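You operate a simulated robot arm through the tools that you are given. There is no shell and no other tool.

You run a simulated two-armed robot. Do the job below in one go: nothing can be reset, and whatever is moved stays where it is left.

Task
Change over to the outside head: flux on, wire out about 30 mm, arc on, then inside head off.
Fine: the head switch picks which wire the wire button feeds; the drive keeps running.

It is judged by the outcome, as a careful person would: the job done as asked, and still so three seconds after it is handed in. It fails if anything else is knocked over, pushed out of place, dropped, spilled or broken.

Robot
Two 7-joint arms with two-finger parallel grippers on one trunk that stands fixed in place. Base frame: the origin is at the foot of the trunk, x ahead of it, y to its left, z up. Readings come in cm, rad, newtons and seconds.
The left shoulder is at [3, 11.9, 101], the right one opposite. With the tool pointing down near the work surface each hand reaches from about 28 to 68 cm from the base axis, measured 20 degrees to its own side. Payload 3.43 kg a hand.
The tool frame of a hand sits at the grasp point between the pads (the TCP): z along the fingers, y along the line on which they close. The tips reach 3 cm beyond it. The gripper opens to 9.4 cm. The fingers are 2.8 cm wide and 1 cm thick; the gripper's body (5 by 9.6 cm) begins 5.5 cm behind the TCP.
Orientation is that of the tool frame in the base frame, as [roll, pitch, yaw] about the fixed x, y, z axes, in that order (R = Rz(yaw) Ry(pitch) Rx(roll)). With the fingers straight down and closing along the base's y, the tool's x points along the base's -x, its y along +y and its z along -z.

Tools
- The arms move only by the tool send_rows. It takes "left_rows", "right_rows" or both (then of equal length, played together; a hand with none holds still); each is one flat list of numbers, 7 for each row, row after row: the shift along the tool's x, y, z in cm, then the turn, a rotation vector about the tool's x, y, z in rad, then the opening, from 0 (shut) to 1 (fully open). In form: [x, y, z, rx, ry, rz, gripper, x, y, z, rx, ry, rz, gripper, ...]. A call has 1 to 20 rows; each row shifts and turns the commanded pose from where the row before left it, along the tool's axes as they then stand. Rows are played at 5 a second. More than 5 cm and 0.15 rad between two rows, or a gripper value outside its range, and nothing of the call is played. Where a pose cannot be reached the arm comes as near as it can. A force on the tool above 40 N (or 10 N above the force at the start of the call, whichever is more), or a blocked arm, ends the call early, and 0.2 s more pass. Each finger travels about 7.2 cm/s and halts on what it meets, pressing with about 42 N; the grip force reading is that of the motor and also rises with nothing between the fingers. The clock runs only during rows and for 0.2 s after the last one: add rows that do not move to give the fingers time. It gives the time, the measured TCP pose, the force on the tool (base axes), the opening and the grip force at its end, in the units of the frame above (readings bear some noise), with the torque about the TCP (base axes, N m) and any sound that the robot's microphone picked up.
- Cameras (640 x 400 px; columns grow to the right, rows downward): "scene" is now at [3.89, -2.08, 171.08]; the picture's right is [-0.28, -0.96, 0.00], its down [-0.77, 0.23, -0.60] and it looks along [0.57, -0.17, -0.80] (base axes); focal length 324 px, centre (320, 200). "left" rides on the left gripper at [7.6, -1.4, -10.2] in its tool frame; the picture's right is [0.18, 0.98, 0.00], its down [-0.75, 0.14, -0.64] and it looks along [-0.63, 0.12, 0.77] (tool axes); focal length 243 px, centre (320, 200). "right" rides on the right gripper at [7.6, 1.4, -10.3] in its tool frame; the picture's right is [-0.18, 0.98, 0.00], its down [-0.75, -0.14, -0.64] and it looks along [-0.63, -0.12, 0.77] (tool axes); focal length 243 px, centre (320, 200). There is no depth. A picture from a camera that has moved, and an enlarged one, comes with that camera's place and axes in the base frame and with its lens.
- capture(camera): a new picture of that camera. No time passes.
- raise_lower(by): slides the trunk up (or, below 0, down) by that many cm; the arms and the scene camera ride with it, the base frame stays. It gives what a move gives, with no picture.
- aim_head(pan, tilt): turns the head with the scene camera to pan (to the left, within 2.496 rad either way) and tilt (down, from -0.506 to 1.204), counted from straight ahead of the robot. It gives what a move gives.
- zoom(camera, box): a new picture of the part [left, top, right, bottom] of that camera's present view, enlarged. No time passes.
- close_job(): hands the job in; it is judged then, once.

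Nothing tells you positions but the pictures and the camera data. Unless the task says otherwise, let go and move clear before handing in.

The tools are called after "Call:" as name(argument=value, ...) on one line, values as JSON. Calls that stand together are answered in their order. send_rows: Moves the arms, as the interface text tells. Its arguments: {"type":"object","properties":{"left_rows":{"type":"array","items":{"type":"number"}},"right_rows":{"type":"array","items":{"type":"number"}}},"required":[]} The other tools are called the same way: raise_lower (by) slides the trunk up or down; aim_head (pan, tilt) turns the head that bears the scene camera; capture (camera) takes a picture; zoom (camera, box) takes an enlarged picture of a part of a camera's view; close_job () hands the job in.

At the start:

```text
clock: 0.0
left_tool_pos: [51.65, 18.91, 115.72]
left_tool_rot: [3.141, 0.0, 3.141]
left_force: [-0.6, 0.3, -1.3]
left_moment: [-0.04, 0.02, -0.01]
left_finger_gap: 9.39
left_grasp_force: 0.1
right_tool_pos: [38.8, -25.47, 123.44]
right_tool_rot: [3.14, -0.001, -3.14]
right_force: [0.4, 0.1, 0.2]
right_moment: [-0.02, 0.0, -0.04]
right_finger_gap: 9.42
right_grasp_force: 0.1
trunk travel left (down, up): [-27.5, 13.5]
head pan, tilt: [-0.284, 0.93]
```

scene: 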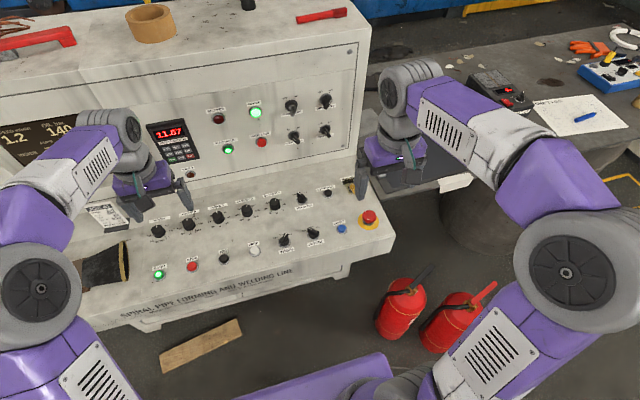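
right: 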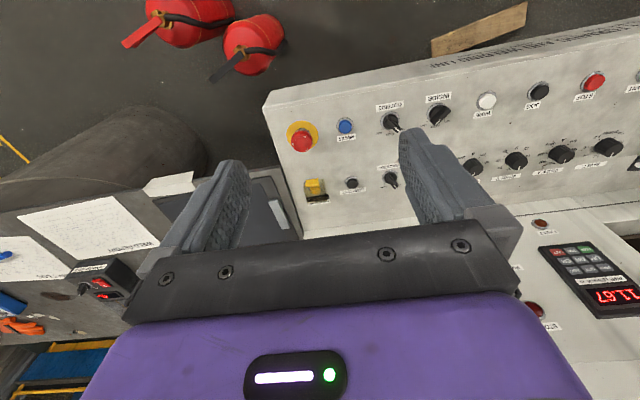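
left: 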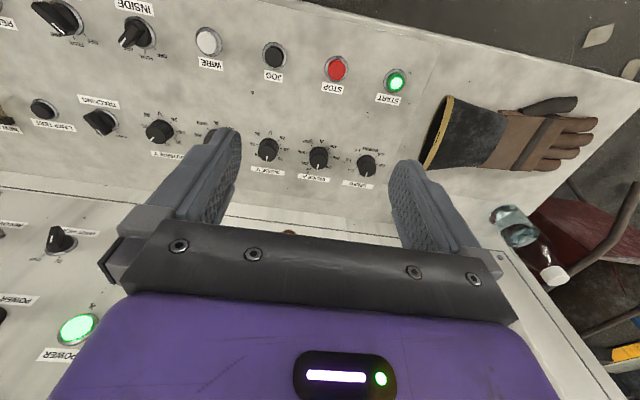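

I see a pipe-mill welding console with a sloped desk (START, STOP, JOG, WIRE, INSIDE/OUTSIDE switches, knobs) and an upright panel behind it. First I will read the labels with enlarged pictures.

Call:
zoom(camera="scene", box=[140, 170, 400, 300])

Call:
zoom(camera="scene", box=[180, 60, 380, 180])

Call:
zoom(camera="left", box=[0, 0, 420, 200])

Call:
zoom(camera="right", box=[270, 50, 640, 250])

Call:
zoom(camera="scene", box=[0, 80, 220, 230])

Call:
zoom(camera="scene", box=[440, 20, 640, 160])

```text
2.46 times, centred on (270, 235) of scene
camera zoom: at [3.89, -2.08, 171.08], right [-0.28, -0.96, 0.0], down [-0.77, 0.23, -0.6], along [0.57, -0.17, -0.8], focal length 796 px, centre (443, 114)
```

zoom: 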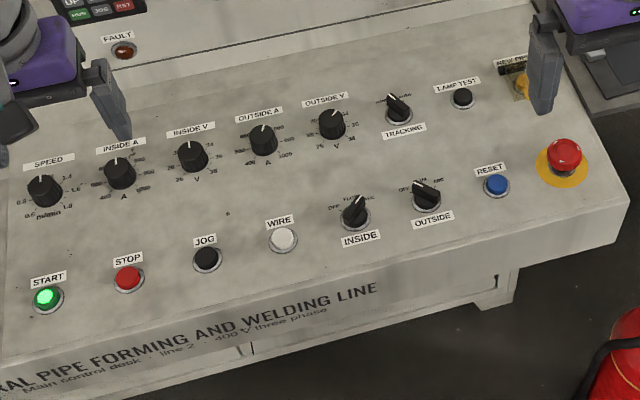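

```text
3.20 times, centred on (280, 120) of scene
camera zoom: at [3.89, -2.08, 171.08], right [-0.28, -0.96, 0.0], down [-0.77, 0.23, -0.6], along [0.57, -0.17, -0.8], focal length 1035 px, centre (448, 456)
```

zoom: 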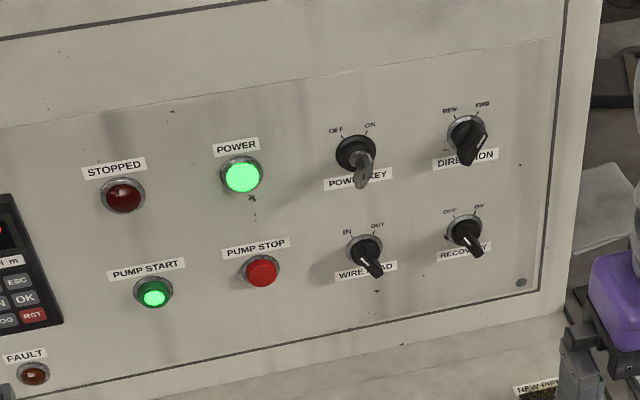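

```text
1.52 times, centred on (210, 100) of left
camera zoom: at [43.91, 17.42, 126.0], right [-0.18, 0.98, 0.0], down [0.75, 0.14, 0.64], along [0.63, 0.12, -0.77], focal length 370 px, centre (488, 352)
```

zoom: 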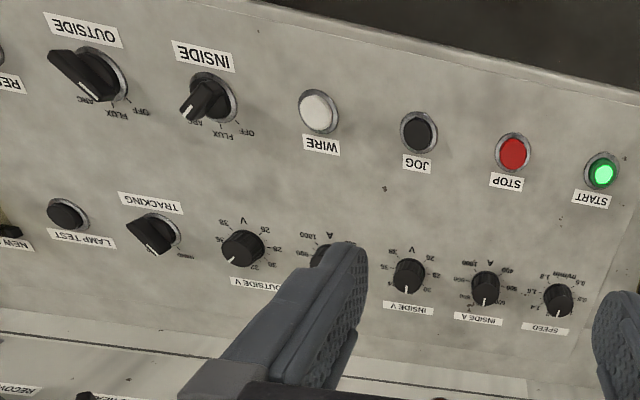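

```text
1.73 times, centred on (455, 150) of right
camera zoom: at [31.18, -24.03, 133.56], right [0.18, 0.98, 0.0], down [0.75, -0.14, 0.64], along [0.63, -0.12, -0.77], focal length 420 px, centre (86, 286)
```

zoom: 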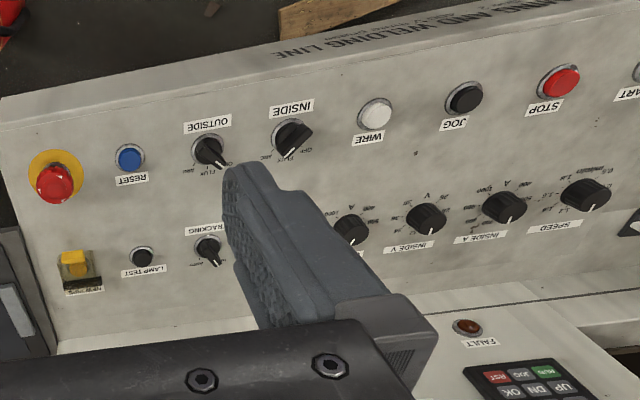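

```text
2.67 times, centred on (110, 155) of scene
camera zoom: at [3.89, -2.08, 171.08], right [-0.28, -0.96, 0.0], down [-0.77, 0.23, -0.6], along [0.57, -0.17, -0.8], focal length 863 px, centre (880, 320)
```

zoom: 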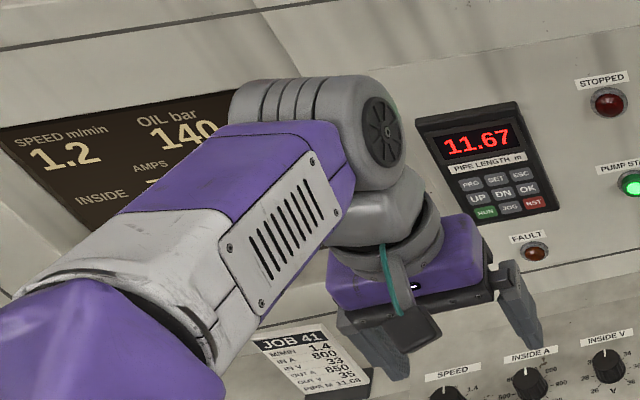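

```text
2.86 times, centred on (540, 90) of scene
camera zoom: at [3.89, -2.08, 171.08], right [-0.28, -0.96, 0.0], down [-0.77, 0.23, -0.6], along [0.57, -0.17, -0.8], focal length 924 px, centre (-309, 514)
```

zoom: 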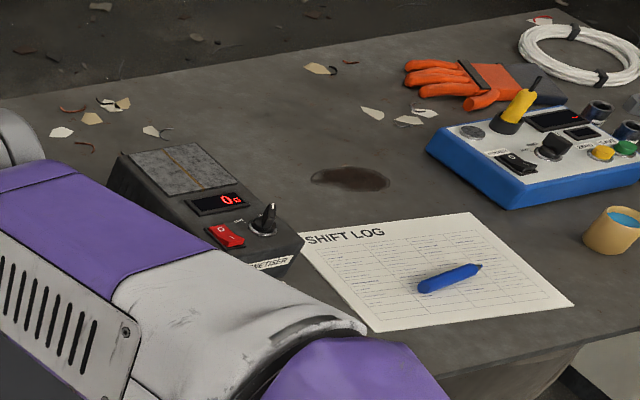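

The desk carries INSIDE and OUTSIDE three-way switches (OFF/FLUX/ARC) and a white WIRE button; the upright panel carries a WIRE HEAD switch (IN/OUT). I'll zoom closer to read the pointers and see the screen.

Call:
zoom(camera="scene", box=[265, 210, 345, 260])

Call:
zoom(camera="scene", box=[270, 80, 350, 155])

Call:
zoom(camera="left", box=[0, 0, 180, 110])

Call:
zoom(camera="right", box=[360, 80, 480, 155])

Call:
aim_head(pan=0.25, tilt=0.8)

Call:
capture(camera="scene")

```text
8.00 times, centred on (305, 235) of scene
camera zoom: at [3.89, -2.08, 171.08], right [-0.28, -0.96, 0.0], down [-0.77, 0.23, -0.6], along [0.57, -0.17, -0.8], focal length 2588 px, centre (440, -80)
```

zoom: 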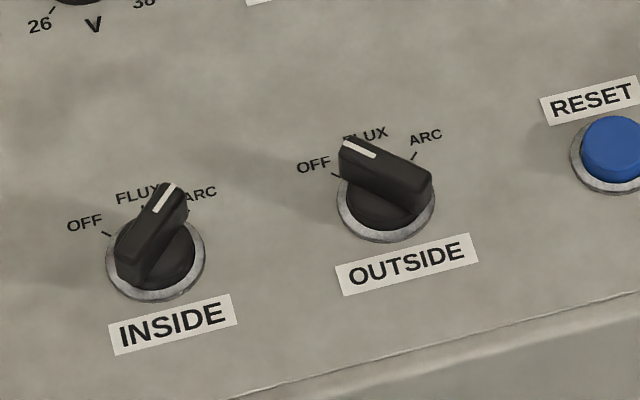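

```text
5.33 times, centred on (310, 118) of scene
camera zoom: at [3.89, -2.08, 171.08], right [-0.28, -0.96, 0.0], down [-0.77, 0.23, -0.6], along [0.57, -0.17, -0.8], focal length 1726 px, centre (373, 640)
```

zoom: 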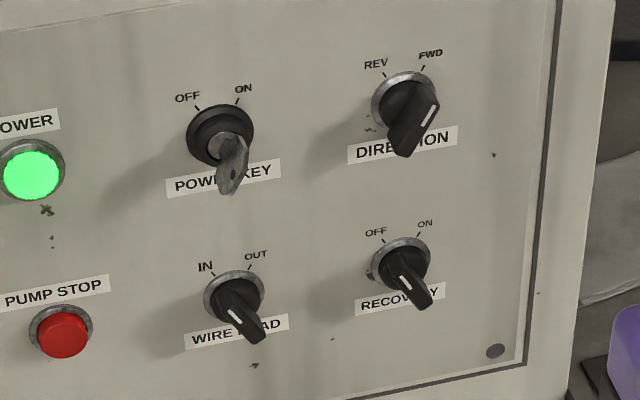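

```text
3.56 times, centred on (90, 55) of left
camera zoom: at [43.91, 17.42, 126.0], right [-0.18, 0.98, 0.0], down [0.75, 0.14, 0.64], along [0.63, 0.12, -0.77], focal length 863 px, centre (1138, 716)
```

zoom: 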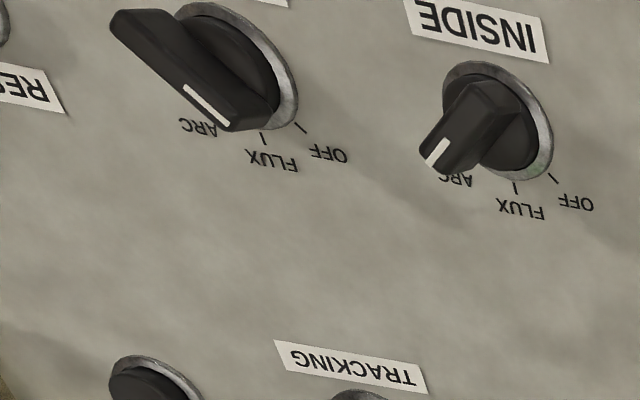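

```text
5.33 times, centred on (420, 118) of right
camera zoom: at [31.18, -24.03, 133.56], right [0.18, 0.98, 0.0], down [0.75, -0.14, 0.64], along [0.63, -0.12, -0.77], focal length 1294 px, centre (-213, 640)
```

zoom: 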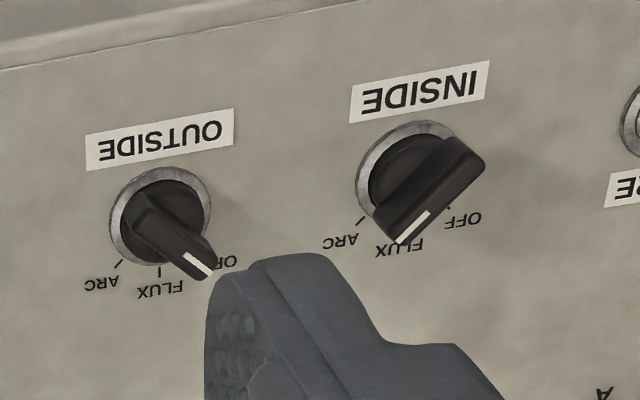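

```text
clock: 1.0
left_tool_pos: [51.63, 18.74, 115.7]
left_tool_rot: [3.14, 0.001, 3.141]
left_force: [0.8, 0.8, -0.2]
left_moment: [0.02, 0.02, 0.0]
left_finger_gap: 9.41
left_grasp_force: 0.1
right_tool_pos: [38.86, -25.49, 123.36]
right_tool_rot: [-3.142, 0.0, -3.141]
right_force: [0.2, -0.4, -0.5]
right_moment: [0.0, -0.01, -0.02]
right_finger_gap: 9.41
right_grasp_force: 0.0
trunk travel left (down, up): [-27.5, 13.5]
head pan, tilt: [0.25, 0.799]
```

```text
taken
camera scene: at [4.63, 1.97, 172.1], right [0.25, -0.97, 0.0], down [-0.69, -0.18, -0.7], along [0.68, 0.17, -0.72], focal length 324 px, centre (320, 200)
```

scene: 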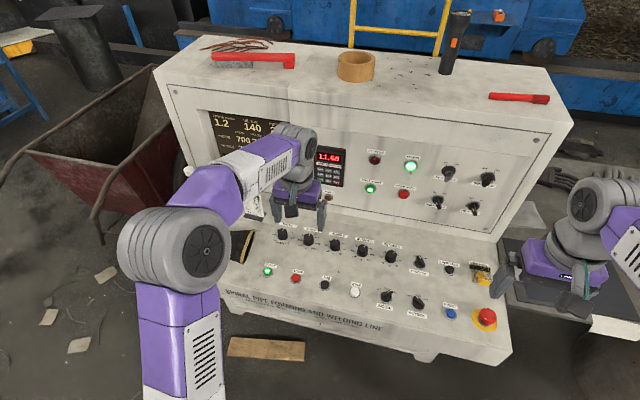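

INSIDE stands at ARC, OUTSIDE at OFF and WIRE HEAD at IN. I'll pull the left hand back and to the left so that the screen is visible, then look at the screen.

Call:
send_rows(left_rows=[4, 3, 0, 0, 0, 0, 1, 4, 4, 0, 0, 0, 0, 1, 4, 4, 0, 0, 0, 0, 1, 4, 4, 0, 0, 0, 0, 1, 2, 3, 0, 0, 0, 0, 1])

Call:
capture(camera="scene")

Call:
zoom(camera="scene", box=[180, 90, 340, 190])

```text
refused: row 2 steps farther than a row can; nothing moved
```

```text
taken
camera scene: at [4.63, 1.97, 172.1], right [0.25, -0.97, 0.0], down [-0.69, -0.18, -0.7], along [0.68, 0.17, -0.72], focal length 324 px, centre (320, 200)
```

scene: 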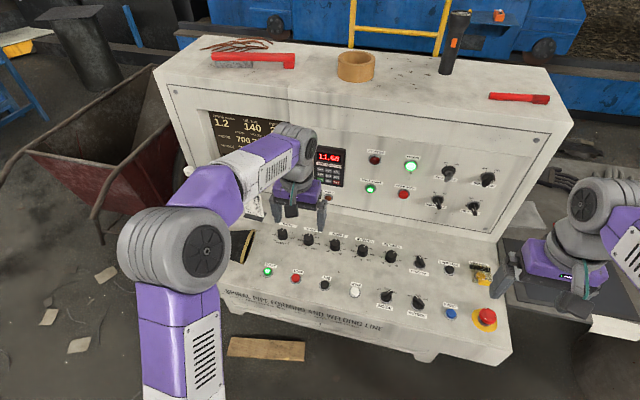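

```text
4.00 times, centred on (260, 140) of scene
camera zoom: at [4.63, 1.97, 172.1], right [0.25, -0.97, 0.0], down [-0.69, -0.18, -0.7], along [0.68, 0.17, -0.72], focal length 1294 px, centre (560, 440)
```

zoom: 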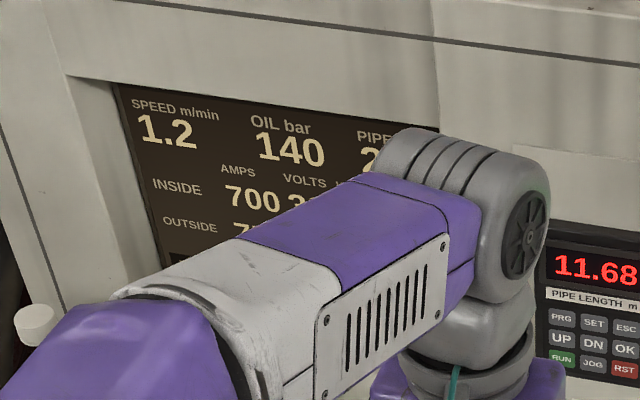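

The row limit is 5 cm in total, so I'll use smaller diagonal steps to bring the left hand back and out of the way of the screen.

Call:
send_rows(left_rows=[3.4, 3.4, 0, 0, 0, 0, 1, 3.4, 3.4, 0, 0, 0, 0, 1, 3.4, 3.4, 0, 0, 0, 0, 1, 3.4, 3.4, 0, 0, 0, 0, 1, 3.4, 3.4, 0, 0, 0, 0, 1, 0, 3.4, 0, 0, 0, 0, 1])

Call:
capture(camera="scene")

Call:
zoom(camera="scene", box=[180, 90, 340, 190])

```text
clock: 2.4
left_tool_pos: [34.71, 39.37, 115.78]
left_tool_rot: [3.141, 0.001, 3.139]
left_force: [0.3, -0.9, -0.4]
left_moment: [-0.02, -0.01, 0.0]
left_finger_gap: 9.41
left_grasp_force: 0.0
right_tool_pos: [38.94, -25.38, 123.34]
right_tool_rot: [-3.141, 0.0, 3.14]
right_force: [-0.1, 1.1, 0.3]
right_moment: [0.01, 0.04, 0.01]
right_finger_gap: 9.39
right_grasp_force: 0.0
trunk travel left (down, up): [-27.5, 13.5]
head pan, tilt: [0.25, 0.799]
```

```text
taken
camera scene: at [4.76, 2.06, 172.09], right [0.25, -0.97, 0.0], down [-0.7, -0.18, -0.7], along [0.67, 0.17, -0.72], focal length 324 px, centre (320, 200)
```

scene: 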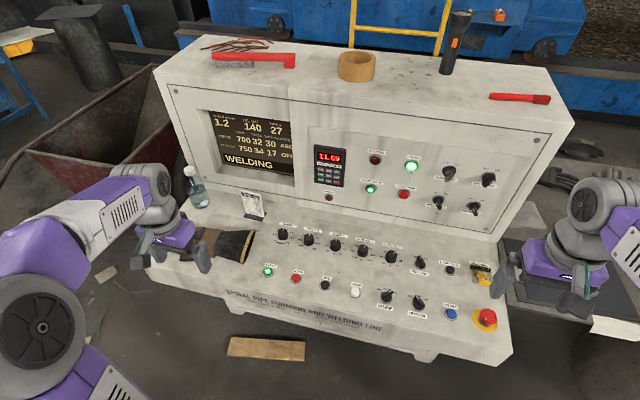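

```text
4.00 times, centred on (260, 140) of scene
camera zoom: at [4.76, 2.06, 172.09], right [0.25, -0.97, 0.0], down [-0.7, -0.18, -0.7], along [0.67, 0.17, -0.72], focal length 1294 px, centre (560, 440)
```

zoom: 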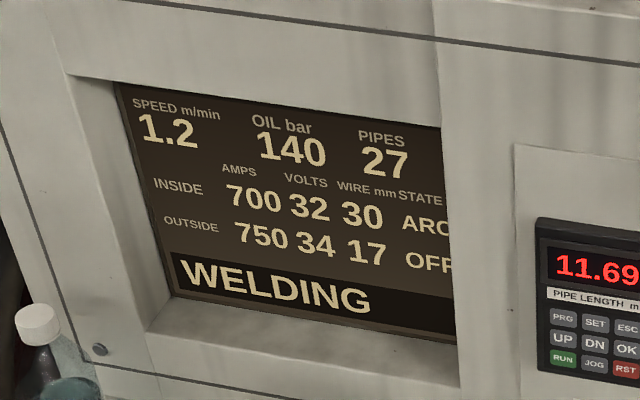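

The screen shows OUTSIDE wire at 17 mm, state OFF, and INSIDE at 30 mm ARC, with the line welding. Next I'll tilt the right hand forward so its camera can view the upright panel and the desk, for triangulation.

Call:
send_rows(right_rows=[0, 2, 0, 0, -0.15, 0, 1, 0, 2, 0, 0, -0.15, 0, 1, 0, 2, 0, 0, -0.15, 0, 1, 0, 2, 0, 0, -0.15, 0, 1, 0, 0, 0, 0, 0, 0, 1])

Call:
capture(camera="right")

Call:
zoom(camera="scene", box=[240, 140, 520, 315])

Call:
zoom(camera="scene", box=[235, 180, 275, 225])

```text
clock: 3.6
left_tool_pos: [34.72, 39.26, 115.92]
left_tool_rot: [3.141, 0.0, 3.141]
left_force: [0.5, -0.1, -0.2]
left_moment: [0.01, 0.0, -0.01]
left_finger_gap: 9.41
left_grasp_force: 0.1
right_tool_pos: [38.82, -17.41, 123.41]
right_tool_rot: [3.141, 0.602, 3.141]
right_force: [0.4, 0.1, 0.3]
right_moment: [0.01, 0.01, 0.0]
right_finger_gap: 9.39
right_grasp_force: 0.1
trunk travel left (down, up): [-27.5, 13.5]
head pan, tilt: [0.25, 0.799]
```

```text
taken
camera right: at [26.78, -15.95, 127.45], right [0.15, 0.98, 0.1], down [0.26, -0.14, 0.96], along [0.95, -0.12, -0.28], focal length 243 px, centre (320, 200)
```

right: 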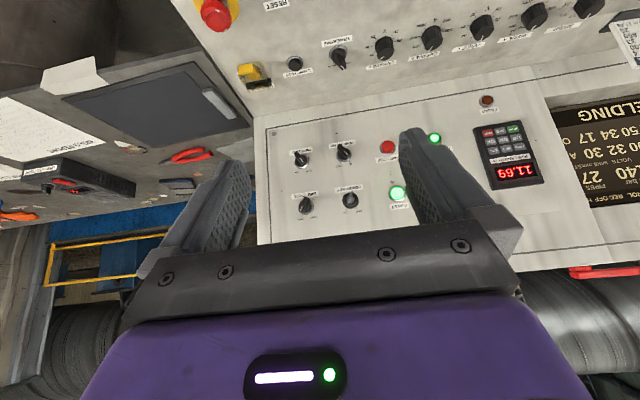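

```text
2.29 times, centred on (380, 228) of scene
camera zoom: at [4.66, 1.96, 172.1], right [0.25, -0.97, 0.0], down [-0.69, -0.18, -0.7], along [0.68, 0.17, -0.72], focal length 740 px, centre (183, 137)
```

zoom: 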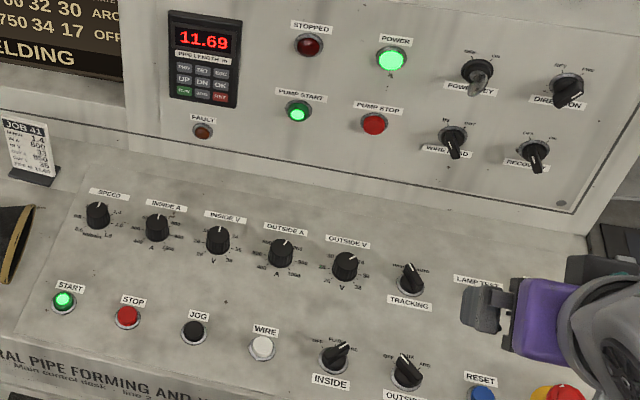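

```text
8.89 times, centred on (255, 202) of scene
camera zoom: at [4.66, 1.96, 172.1], right [0.25, -0.97, 0.0], down [-0.69, -0.18, -0.7], along [0.68, 0.17, -0.72], focal length 2876 px, centre (898, 178)
```

zoom: 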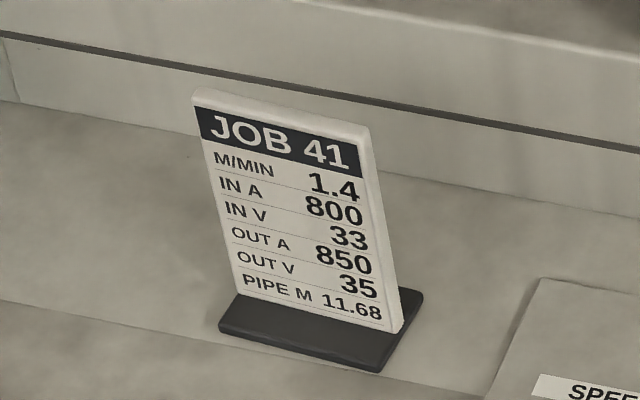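

The upright panel's WIRE HEAD switch is at roughly x≈82, y≈-16, z≈99, but the triangulation is weak. I'll move the right hand nearer and lower, tilted further forward, for a better second view.

Call:
send_rows(right_rows=[0, 0, 0, 0, -0.15, 0, 1, 0, 0, 0, 0, -0.15, 0, 1, 0.458, 1.08, 3.734, 0, 0, 0, 1, 0.458, 1.08, 3.734, 0, 0, 0, 1, 0.458, 1.08, 3.734, 0, 0, 0, 1, 0.458, 1.08, 3.734, 0, 0, 0, 1, 0.458, 1.08, 3.734, 0, 0, 0, 1, 0, 0, 0, 0, 0, 0, 1, 0, 0, 0, 0, 0, 0, 1])

Call:
capture(camera="right")

Call:
capture(camera="scene")

Call:
zoom(camera="right", box=[100, 0, 500, 250])

```text
clock: 5.6
left_tool_pos: [34.98, 39.3, 115.81]
left_tool_rot: [-3.141, 0.001, -3.141]
left_force: [0.4, 0.2, -0.6]
left_moment: [0.0, 0.02, -0.01]
left_finger_gap: 9.4
left_grasp_force: 0.1
right_tool_pos: [51.91, -11.97, 109.79]
right_tool_rot: [3.14, 0.899, 3.141]
right_force: [0.5, 0.7, -0.2]
right_moment: [0.0, -0.01, -0.03]
right_finger_gap: 9.4
right_grasp_force: 0.1
trunk travel left (down, up): [-27.5, 13.5]
head pan, tilt: [0.25, 0.799]
```

```text
taken
camera right: at [39.15, -10.5, 110.07], right [0.11, 0.98, 0.14], down [-0.03, -0.14, 0.99], along [0.99, -0.12, 0.02], focal length 243 px, centre (320, 200)
```

right: 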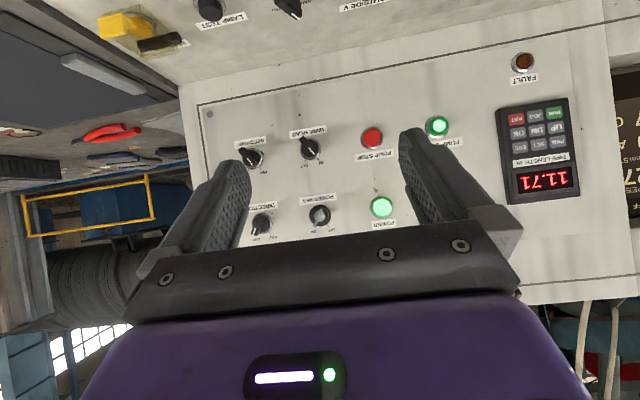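

```text
taken
camera scene: at [4.73, 1.98, 172.1], right [0.25, -0.97, 0.0], down [-0.7, -0.18, -0.7], along [0.68, 0.17, -0.72], focal length 324 px, centre (320, 200)
```

scene: 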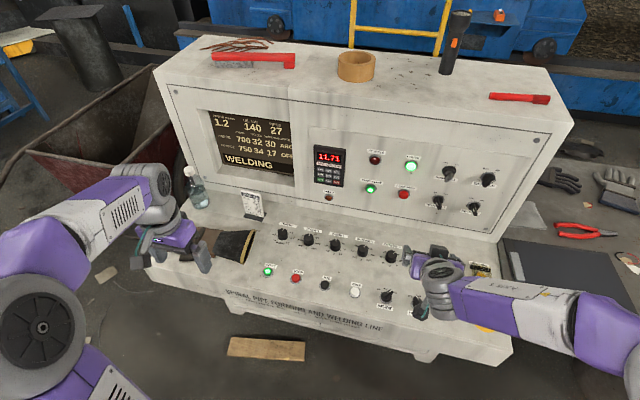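

```text
1.60 times, centred on (300, 125) of right
camera zoom: at [39.15, -10.5, 110.07], right [0.11, 0.98, 0.14], down [-0.03, -0.14, 0.99], along [0.99, -0.12, 0.02], focal length 388 px, centre (352, 320)
```

zoom: 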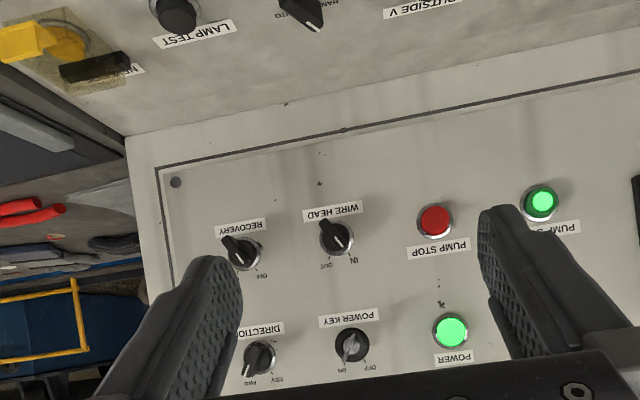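

The WIRE HEAD switch is at about (80.2, -15.8, 101.7) on a vertical panel; OUTSIDE, INSIDE and WIRE are at about (51.6, -14, 87), (51.9, -5.3, 87) and (51, 3.5, 87) on an almost flat desk. I'll look closer at the WIRE HEAD handle for its angle and depth.

Call:
zoom(camera="right", box=[270, 110, 350, 160])

Call:
zoom(camera="scene", box=[410, 175, 490, 225])

```text
8.00 times, centred on (310, 135) of right
camera zoom: at [39.15, -10.5, 110.07], right [0.11, 0.98, 0.14], down [-0.03, -0.14, 0.99], along [0.99, -0.12, 0.02], focal length 1941 px, centre (400, 720)
```

zoom: 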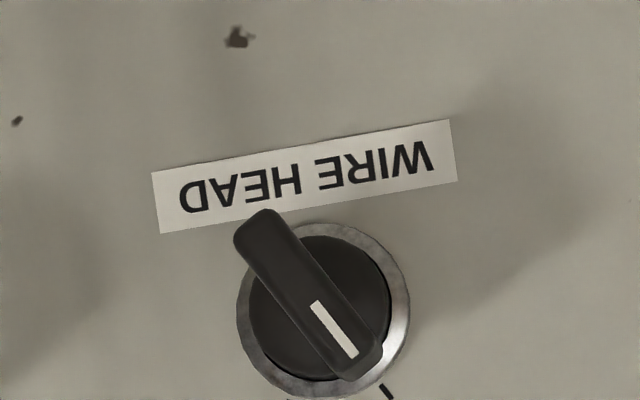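

```text
8.00 times, centred on (450, 200) of scene
camera zoom: at [4.73, 1.98, 172.1], right [0.25, -0.97, 0.0], down [-0.7, -0.18, -0.7], along [0.68, 0.17, -0.72], focal length 2588 px, centre (-720, 200)
```

zoom: 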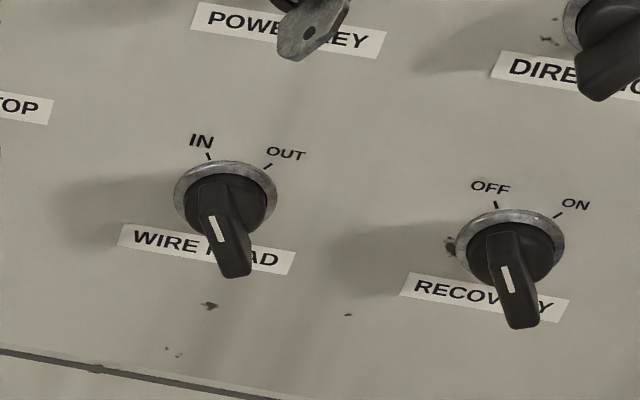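

The WIRE HEAD pointer is about 30° left of vertical (IN), so it needs a 60° clockwise turn to OUT; the handle is about 1 cm wide and stands out about 2 cm. I'll raise the trunk a bit to keep the arm clear of the desk, then level the right hand toward the panel and roll it to match the handle.

Call:
raise_lower(by=8)

Call:
aim_head(pan=0.0, tilt=0.85)

Call:
send_rows(right_rows=[0, 0, 0, 0, -0.13, 0, 0.45, 0, 0, 0, 0, -0.13, 0, 0.45, 0, 0, 0, 0, -0.13, 0, 0.45, 0, 0, 0, 0, -0.131, 0, 0.45, 0, 0, 0, 0.0197, 0, -0.1294, 0.45, 0, 0, 0, 0.0197, 0, -0.1294, 0.45, 0, 0, 0, 0.0197, 0, -0.1294, 0.45, 0, 0, 0, 0.0197, 0, -0.1294, 0.45, 0, 0, 0, 0, 0, 0, 0.45, 0, 0, 0, 0, 0, 0, 0.45])

Call:
capture(camera="scene")

Call:
capture(camera="right")

```text
clock: 6.7
left_tool_pos: [34.82, 39.29, 123.94]
left_tool_rot: [-3.141, -0.001, -3.14]
left_force: [0.8, -0.2, -0.3]
left_moment: [0.0, 0.0, -0.03]
left_finger_gap: 9.39
left_grasp_force: 0.1
right_tool_pos: [51.85, -11.89, 117.75]
right_tool_rot: [-3.141, 0.898, 3.141]
right_force: [-0.2, -0.3, -0.9]
right_moment: [-0.02, 0.0, 0.0]
right_finger_gap: 9.4
right_grasp_force: 0.0
trunk travel left (down, up): [-35.5, 5.5]
head pan, tilt: [0.25, 0.799]
```

```text
clock: 7.5
left_tool_pos: [34.84, 39.34, 123.88]
left_tool_rot: [3.141, 0.001, 3.139]
left_force: [0.5, 0.0, 0.5]
left_moment: [0.02, 0.03, 0.0]
left_finger_gap: 9.42
left_grasp_force: 0.1
right_tool_pos: [51.81, -12.02, 117.9]
right_tool_rot: [-3.14, 0.901, 3.141]
right_force: [-0.3, 0.4, 1.2]
right_moment: [-0.01, 0.01, 0.01]
right_finger_gap: 9.41
right_grasp_force: 0.1
trunk travel left (down, up): [-35.5, 5.5]
head pan, tilt: [0.0, 0.85]
```

```text
clock: 9.7
left_tool_pos: [34.7, 39.23, 123.84]
left_tool_rot: [3.141, 0.0, -3.141]
left_force: [0.1, 0.8, 0.1]
left_moment: [0.03, 0.03, -0.01]
left_finger_gap: 9.4
left_grasp_force: 0.0
right_tool_pos: [52.08, -12.5, 119.02]
right_tool_rot: [-1.948, 1.005, -1.971]
right_force: [0.7, -0.9, 0.5]
right_moment: [0.0, 0.01, 0.05]
right_finger_gap: 4.22
right_grasp_force: 0.0
right hand out of reach, approached as far as the arm can: row 4
trunk travel left (down, up): [-35.5, 5.5]
head pan, tilt: [0.0, 0.85]
```

```text
taken
camera scene: at [4.64, 0.02, 179.7], right [0.0, -1.0, 0.0], down [-0.75, 0.0, -0.66], along [0.66, 0.0, -0.75], focal length 324 px, centre (320, 200)
```

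scene: 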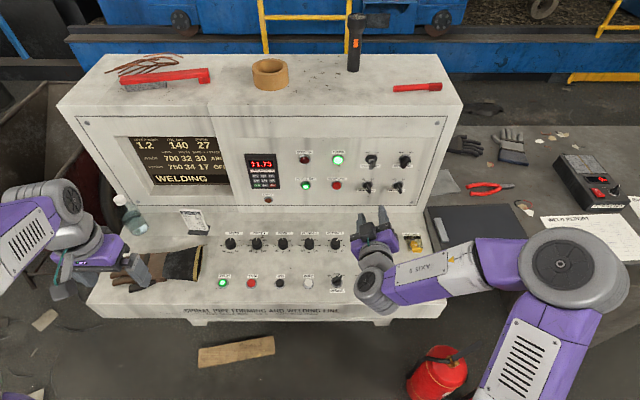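

```text
taken
camera right: at [40.33, -14.16, 113.78], right [0.01, 0.94, -0.34], down [-0.47, 0.3, 0.83], along [0.89, 0.15, 0.44], focal length 243 px, centre (320, 200)
```

right: 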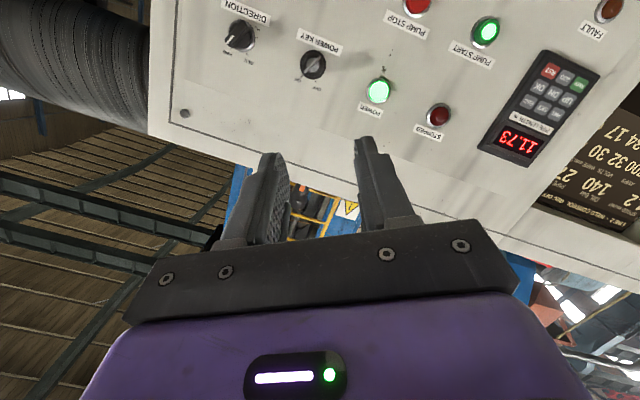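

The hand is now level and rolled about 30° to match the handle. I'll move to a pre-grasp spot in front of the WIRE HEAD switch at about (70, -15.8, 101.7), watching forces.

Call:
send_rows(right_rows=[2.08, 0.862, 3.54, 0, 0, 0, 0.42, 2.08, 0.862, 3.54, 0, 0, 0, 0.42, 2.08, 0.862, 3.54, 0, 0, 0, 0.42, 2.08, 0.862, 3.54, 0, 0, 0, 0.42, 2.08, 0.862, 3.54, 0, 0, 0, 0.42, 2.08, 0.862, 3.54, 0, 0, 0, 0.42, 0, 0, 0, 0, 0, 0, 0.42, 0, 0, 0, 0, 0, 0, 0.42])

Call:
capture(camera="scene")

Call:
capture(camera="right")

```text
clock: 11.5
left_tool_pos: [34.7, 39.21, 123.84]
left_tool_rot: [3.141, -0.001, 3.141]
left_force: [-0.5, 0.2, 0.0]
left_moment: [0.02, 0.05, -0.01]
left_finger_gap: 9.4
left_grasp_force: 0.0
right_tool_pos: [61.32, -13.88, 116.25]
right_tool_rot: [-1.954, 1.002, -1.984]
right_force: [0.1, -1.4, -0.1]
right_moment: [0.01, 0.0, 0.03]
right_finger_gap: 3.94
right_grasp_force: 0.1
right hand out of reach, approached as far as the arm can: row 2, 3, 4, 5, 6
trunk travel left (down, up): [-35.5, 5.5]
head pan, tilt: [0.0, 0.85]
```

```text
taken
camera scene: at [4.66, -0.13, 179.7], right [0.0, -1.0, 0.0], down [-0.75, 0.0, -0.66], along [0.66, 0.0, -0.75], focal length 324 px, centre (320, 200)
```

scene: 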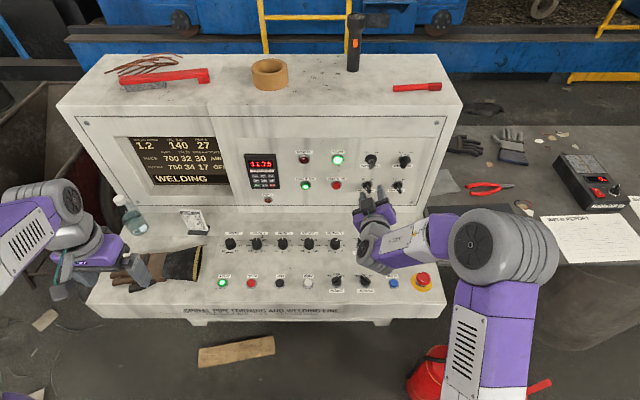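

```text
taken
camera right: at [49.71, -15.56, 111.08], right [0.01, 0.94, -0.34], down [-0.46, 0.3, 0.83], along [0.89, 0.15, 0.44], focal length 243 px, centre (320, 200)
```

right: 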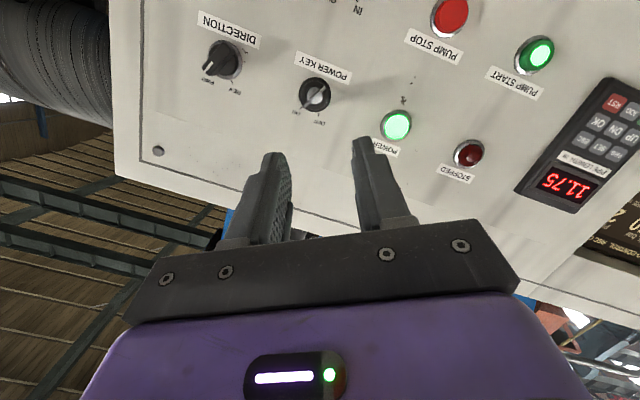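

The arm can't go lower with the hand level because the shoulder is too high, so the wrist runs out of bend. I'll back the right hand off along the same path, then lower the trunk so the forearm comes in level.

Call:
send_rows(right_rows=[-2.08, -0.862, -3.54, 0, 0, 0, 0.42, -2.08, -0.862, -3.54, 0, 0, 0, 0.42, -2.08, -0.862, -3.54, 0, 0, 0, 0.42, -2.08, -0.862, -3.54, 0, 0, 0, 0.42, -2.08, -0.862, -3.54, 0, 0, 0, 0.42, -2.08, -0.862, -3.54, 0, 0, 0, 0.42, 0, 0, 0, 0, 0, 0, 0.42])

Call:
capture(camera="scene")

```text
clock: 13.1
left_tool_pos: [34.76, 39.3, 123.82]
left_tool_rot: [3.141, -0.001, -3.14]
left_force: [0.7, -0.3, 0.0]
left_moment: [0.01, -0.01, -0.01]
left_finger_gap: 9.4
left_grasp_force: 0.1
right_tool_pos: [43.74, -10.68, 133.27]
right_tool_rot: [-1.95, 1.002, -1.972]
right_force: [0.0, -0.5, 0.0]
right_moment: [-0.03, 0.0, 0.05]
right_finger_gap: 3.94
right_grasp_force: 0.1
trunk travel left (down, up): [-35.5, 5.5]
head pan, tilt: [0.0, 0.85]
```

```text
taken
camera scene: at [4.81, -0.01, 179.69], right [0.0, -1.0, 0.0], down [-0.75, 0.0, -0.66], along [0.66, 0.0, -0.75], focal length 324 px, centre (320, 200)
```

scene: 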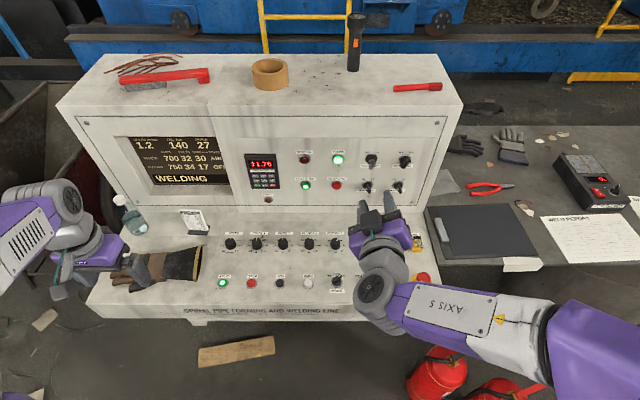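

The hand backed off to (43.7, -10.7, 133.3). I'll lift the left hand a little for clearance and lower the trunk in steps, checking as I go.

Call:
send_rows(left_rows=[0, 0, -4, 0, 0, 0, 1, 0, 0, -4, 0, 0, 0, 1, 0, 0, -4, 0, 0, 0, 1])

Call:
raise_lower(by=-12)

Call:
aim_head(pan=-0.25, tilt=0.95)

Call:
capture(camera="scene")

Call:
capture(camera="left")

```text
clock: 13.9
left_tool_pos: [34.75, 39.18, 136.04]
left_tool_rot: [-3.142, 0.001, -3.141]
left_force: [0.6, 0.0, -0.2]
left_moment: [0.01, 0.02, 0.01]
left_finger_gap: 9.41
left_grasp_force: 0.2
right_tool_pos: [43.68, -10.59, 133.36]
right_tool_rot: [-1.946, 1.006, -1.972]
right_force: [-0.2, 0.7, 0.2]
right_moment: [0.0, -0.01, 0.02]
right_finger_gap: 3.95
right_grasp_force: 0.1
trunk travel left (down, up): [-35.5, 5.5]
head pan, tilt: [0.0, 0.85]
```

```text
clock: 15.4
left_tool_pos: [34.85, 39.33, 123.97]
left_tool_rot: [-3.141, 0.0, 3.14]
left_force: [-0.4, -0.1, 0.2]
left_moment: [-0.04, -0.01, 0.0]
left_finger_gap: 9.4
left_grasp_force: 0.1
right_tool_pos: [43.71, -10.61, 121.4]
right_tool_rot: [-1.946, 1.004, -1.972]
right_force: [0.0, -0.4, 0.0]
right_moment: [0.02, 0.02, 0.02]
right_finger_gap: 3.95
right_grasp_force: 0.1
trunk travel left (down, up): [-23.5, 17.5]
head pan, tilt: [0.0, 0.85]
```

```text
clock: 16.2
left_tool_pos: [34.96, 39.33, 123.92]
left_tool_rot: [3.14, 0.001, 3.141]
left_force: [-0.2, -1.5, -0.6]
left_moment: [0.01, 0.0, 0.03]
left_finger_gap: 9.38
left_grasp_force: 0.1
right_tool_pos: [43.61, -10.73, 121.34]
right_tool_rot: [-1.945, 1.007, -1.973]
right_force: [0.1, -0.3, -0.3]
right_moment: [-0.03, 0.01, -0.03]
right_finger_gap: 3.96
right_grasp_force: 0.0
trunk travel left (down, up): [-23.5, 17.5]
head pan, tilt: [-0.25, 0.949]
```

```text
taken
camera scene: at [3.86, -1.8, 166.95], right [-0.25, -0.97, 0.0], down [-0.79, 0.2, -0.58], along [0.56, -0.14, -0.81], focal length 324 px, centre (320, 200)
```

scene: 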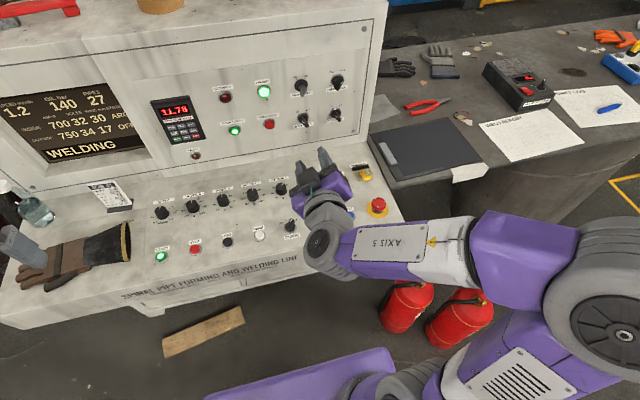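

```text
taken
camera left: at [27.15, 37.88, 134.28], right [-0.18, 0.98, 0.0], down [0.75, 0.14, 0.64], along [0.63, 0.12, -0.77], focal length 243 px, centre (320, 200)
```

left: 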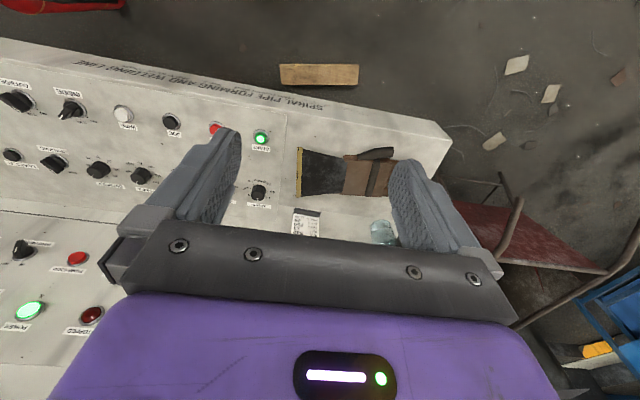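

The elbow stands well out to the right in free space, clear of the desk. I'll lower a further 9 cm and then go forward to the pre-grasp point.

Call:
raise_lower(by=-9)

Call:
capture(camera="scene")

```text
clock: 17.4
left_tool_pos: [34.77, 39.26, 115.04]
left_tool_rot: [-3.141, 0.0, -3.141]
left_force: [0.6, -0.4, -1.0]
left_moment: [0.0, 0.02, 0.03]
left_finger_gap: 9.39
left_grasp_force: 0.0
right_tool_pos: [43.59, -10.7, 112.35]
right_tool_rot: [-1.946, 1.004, -1.973]
right_force: [0.1, 0.1, 0.1]
right_moment: [0.03, -0.01, -0.01]
right_finger_gap: 3.94
right_grasp_force: 0.0
trunk travel left (down, up): [-14.5, 26.5]
head pan, tilt: [-0.25, 0.949]
```

```text
taken
camera scene: at [3.85, -1.81, 157.96], right [-0.25, -0.97, 0.0], down [-0.79, 0.2, -0.58], along [0.56, -0.14, -0.81], focal length 324 px, centre (320, 200)
```

scene: 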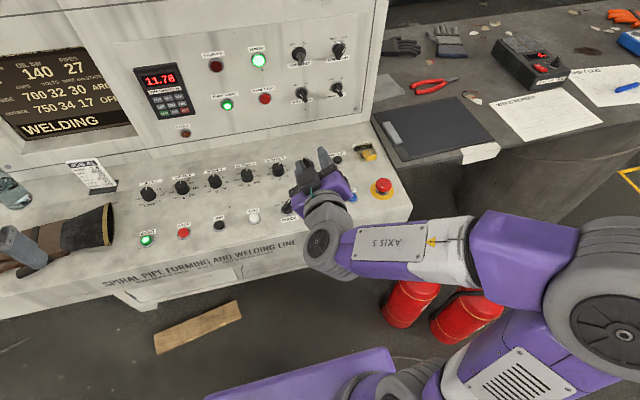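

Now I move the right hand forward and down to the pre-grasp point about 12 cm before the panel.

Call:
send_rows(right_rows=[0.884, -0.006, 3.754, 0, 0, 0, 0.42, 0.884, -0.006, 3.754, 0, 0, 0, 0.42, 0.884, -0.006, 3.754, 0, 0, 0, 0.42, 0.884, -0.006, 3.754, 0, 0, 0, 0.42, 0.884, -0.006, 3.754, 0, 0, 0, 0.42, 0.884, -0.006, 3.754, 0, 0, 0, 0.42, 0.884, -0.006, 3.754, 0, 0, 0, 0.42, 0, 0, 0, 0, 0, 0, 0.42])

Call:
capture(camera="scene")

Call:
capture(camera="right")

```text
clock: 19.2
left_tool_pos: [34.88, 39.23, 114.9]
left_tool_rot: [3.141, 0.0, -3.14]
left_force: [0.0, 0.4, -0.5]
left_moment: [0.01, 0.02, 0.03]
left_finger_gap: 9.43
left_grasp_force: 0.1
right_tool_pos: [68.08, -15.87, 101.9]
right_tool_rot: [-1.945, 1.005, -1.97]
right_force: [-0.8, -0.1, -0.4]
right_moment: [0.01, 0.01, 0.03]
right_finger_gap: 3.93
right_grasp_force: 0.0
trunk travel left (down, up): [-14.5, 26.5]
head pan, tilt: [-0.25, 0.949]
```

```text
taken
camera scene: at [3.8, -1.78, 157.95], right [-0.25, -0.97, 0.0], down [-0.79, 0.2, -0.58], along [0.56, -0.14, -0.81], focal length 324 px, centre (320, 200)
```

scene: 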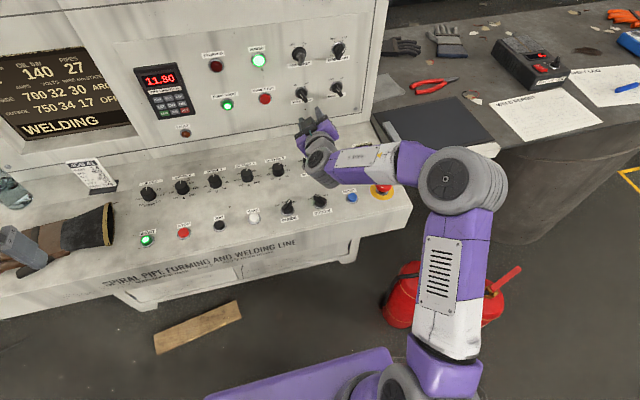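

```text
taken
camera right: at [56.36, -17.64, 96.57], right [0.01, 0.94, -0.34], down [-0.47, 0.3, 0.83], along [0.88, 0.15, 0.44], focal length 243 px, centre (320, 200)
```

right: 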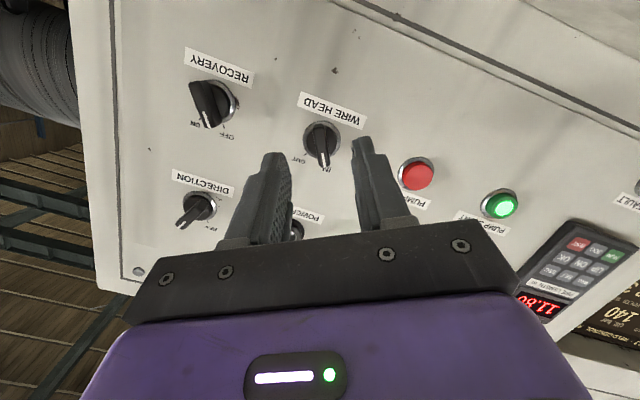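

I'm at (68.1, -15.9, 101.9), lined up with the switch. I'll take enlarged views to refine the alignment and check the elbow's clearance.

Call:
zoom(camera="right", box=[240, 80, 400, 240])

Call:
zoom(camera="scene", box=[260, 80, 520, 240])

```text
2.50 times, centred on (320, 160) of right
camera zoom: at [56.36, -17.64, 96.57], right [0.01, 0.94, -0.34], down [-0.47, 0.3, 0.83], along [0.88, 0.15, 0.44], focal length 606 px, centre (320, 300)
```

zoom: 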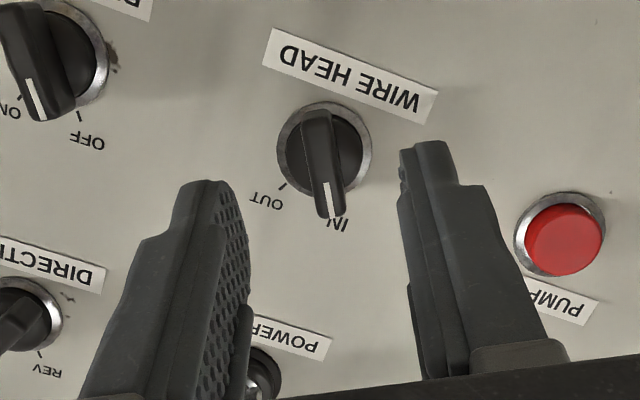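

```text
2.46 times, centred on (390, 160) of scene
camera zoom: at [3.8, -1.78, 157.95], right [-0.25, -0.97, 0.0], down [-0.79, 0.2, -0.58], along [0.56, -0.14, -0.81], focal length 796 px, centre (148, 298)
```

zoom: 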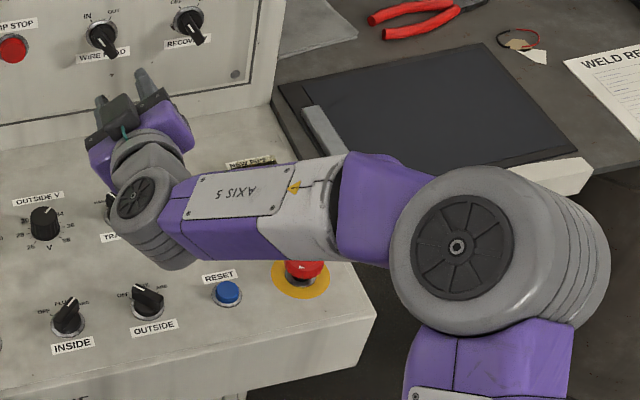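

Alignment looks right: the handle is perpendicular to the closing line and the elbow is in free space in front of the side table. I'll move in until the fingertips are just around the outer part of the handle.

Call:
send_rows(right_rows=[-0.64, -0.037, 2.323, 0, 0, 0, 0.42, -0.64, -0.037, 2.323, 0, 0, 0, 0.42, -0.64, -0.037, 2.323, 0, 0, 0, 0.42, 0, 0, 0, 0, 0, 0, 0.42])

Call:
zoom(camera="right", box=[200, 40, 460, 240])

Call:
zoom(camera="scene", box=[260, 60, 400, 160])

Call:
capture(camera="scene")

```text
clock: 20.2
left_tool_pos: [34.9, 39.36, 114.97]
left_tool_rot: [3.141, 0.001, -3.141]
left_force: [-0.4, 0.0, 0.0]
left_moment: [-0.01, -0.01, 0.02]
left_finger_gap: 9.41
left_grasp_force: 0.0
right_tool_pos: [75.16, -15.44, 102.26]
right_tool_rot: [-1.948, 1.006, -1.97]
right_force: [0.8, -0.3, -0.5]
right_moment: [0.03, 0.0, 0.02]
right_finger_gap: 3.94
right_grasp_force: 0.0
trunk travel left (down, up): [-14.5, 26.5]
head pan, tilt: [-0.25, 0.949]
```

```text
2.00 times, centred on (330, 140) of right
camera zoom: at [63.49, -17.05, 97.03], right [0.01, 0.94, -0.34], down [-0.47, 0.3, 0.83], along [0.89, 0.15, 0.44], focal length 485 px, centre (300, 320)
```

zoom: 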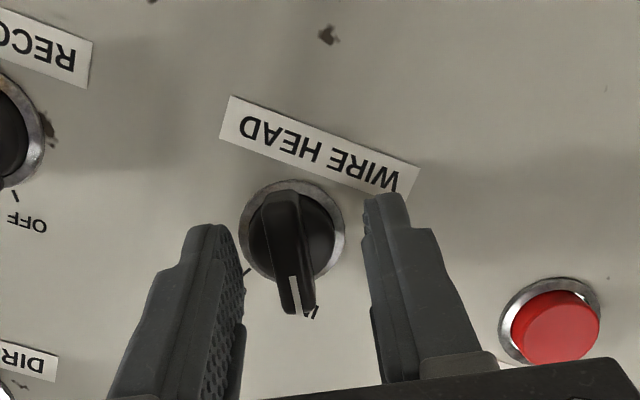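

```text
4.00 times, centred on (330, 110) of scene
camera zoom: at [3.83, -1.81, 157.95], right [-0.25, -0.97, 0.0], down [-0.79, 0.2, -0.58], along [0.56, -0.14, -0.81], focal length 1294 px, centre (280, 560)
```

zoom: 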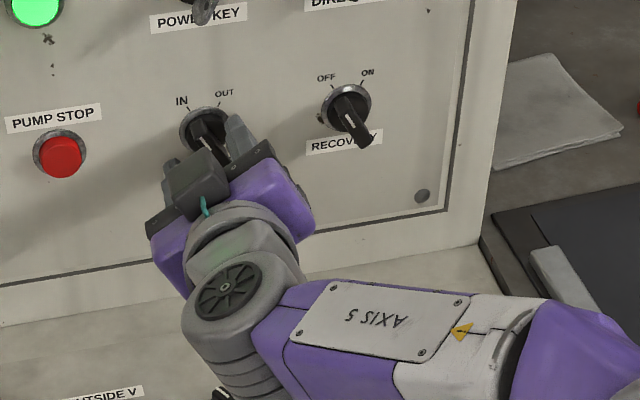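

```text
taken
camera scene: at [3.83, -1.81, 157.95], right [-0.25, -0.97, 0.0], down [-0.79, 0.2, -0.58], along [0.56, -0.14, -0.81], focal length 324 px, centre (320, 200)
```

scene: 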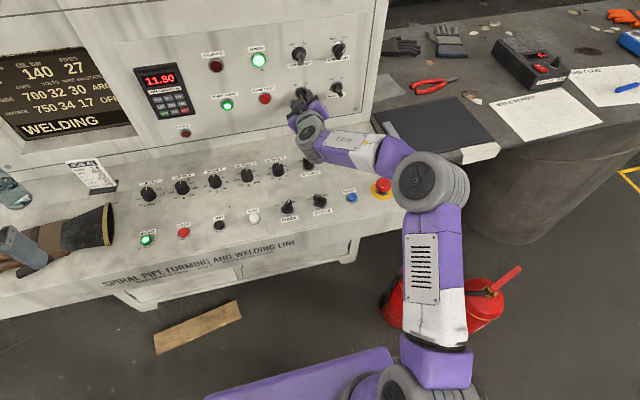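

The fingertips straddle the handle and sit about 0.3 cm off centre. I'll correct sideways and advance 1 cm, without closing yet, then check the force and the picture.

Call:
send_rows(right_rows=[-0.104, -0.167, 0.483, 0, 0, 0, 0.42, -0.104, -0.167, 0.483, 0, 0, 0, 0.42, 0, 0, 0, 0, 0, 0, 0.42])

Call:
zoom(camera="right", box=[200, 40, 460, 240])

Call:
zoom(camera="scene", box=[270, 70, 350, 130])

```text
clock: 21.0
left_tool_pos: [34.74, 39.3, 114.94]
left_tool_rot: [-3.141, 0.002, -3.141]
left_force: [0.7, 0.3, 0.2]
left_moment: [0.01, 0.01, 0.0]
left_finger_gap: 9.4
left_grasp_force: 0.1
right_tool_pos: [76.22, -15.89, 102.55]
right_tool_rot: [-1.946, 1.005, -1.971]
right_force: [1.7, 0.7, 0.6]
right_moment: [-0.04, 0.02, -0.01]
right_finger_gap: 3.94
right_grasp_force: 0.0
trunk travel left (down, up): [-14.5, 26.5]
head pan, tilt: [-0.25, 0.949]
```

```text
2.00 times, centred on (330, 140) of right
camera zoom: at [64.52, -17.5, 97.21], right [0.01, 0.94, -0.34], down [-0.46, 0.3, 0.83], along [0.89, 0.15, 0.44], focal length 485 px, centre (300, 320)
```

zoom: 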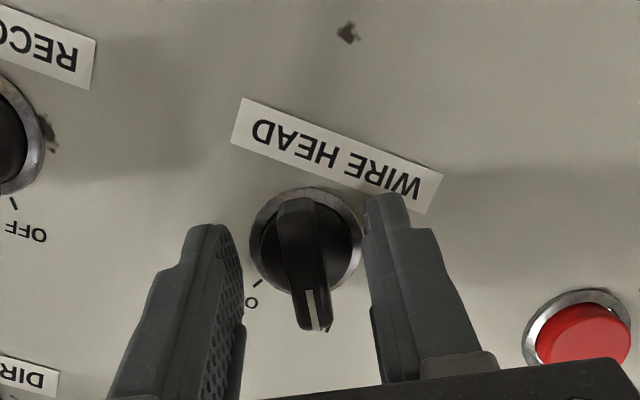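

```text
6.67 times, centred on (310, 100) of scene
camera zoom: at [3.85, -1.81, 157.95], right [-0.25, -0.97, 0.0], down [-0.79, 0.2, -0.58], along [0.56, -0.14, -0.81], focal length 2157 px, centre (387, 867)
```

zoom: 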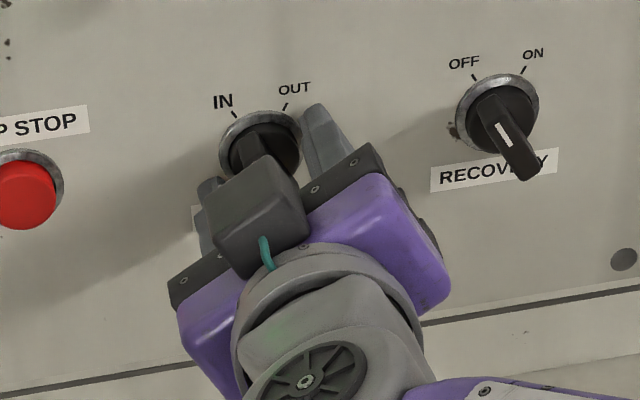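

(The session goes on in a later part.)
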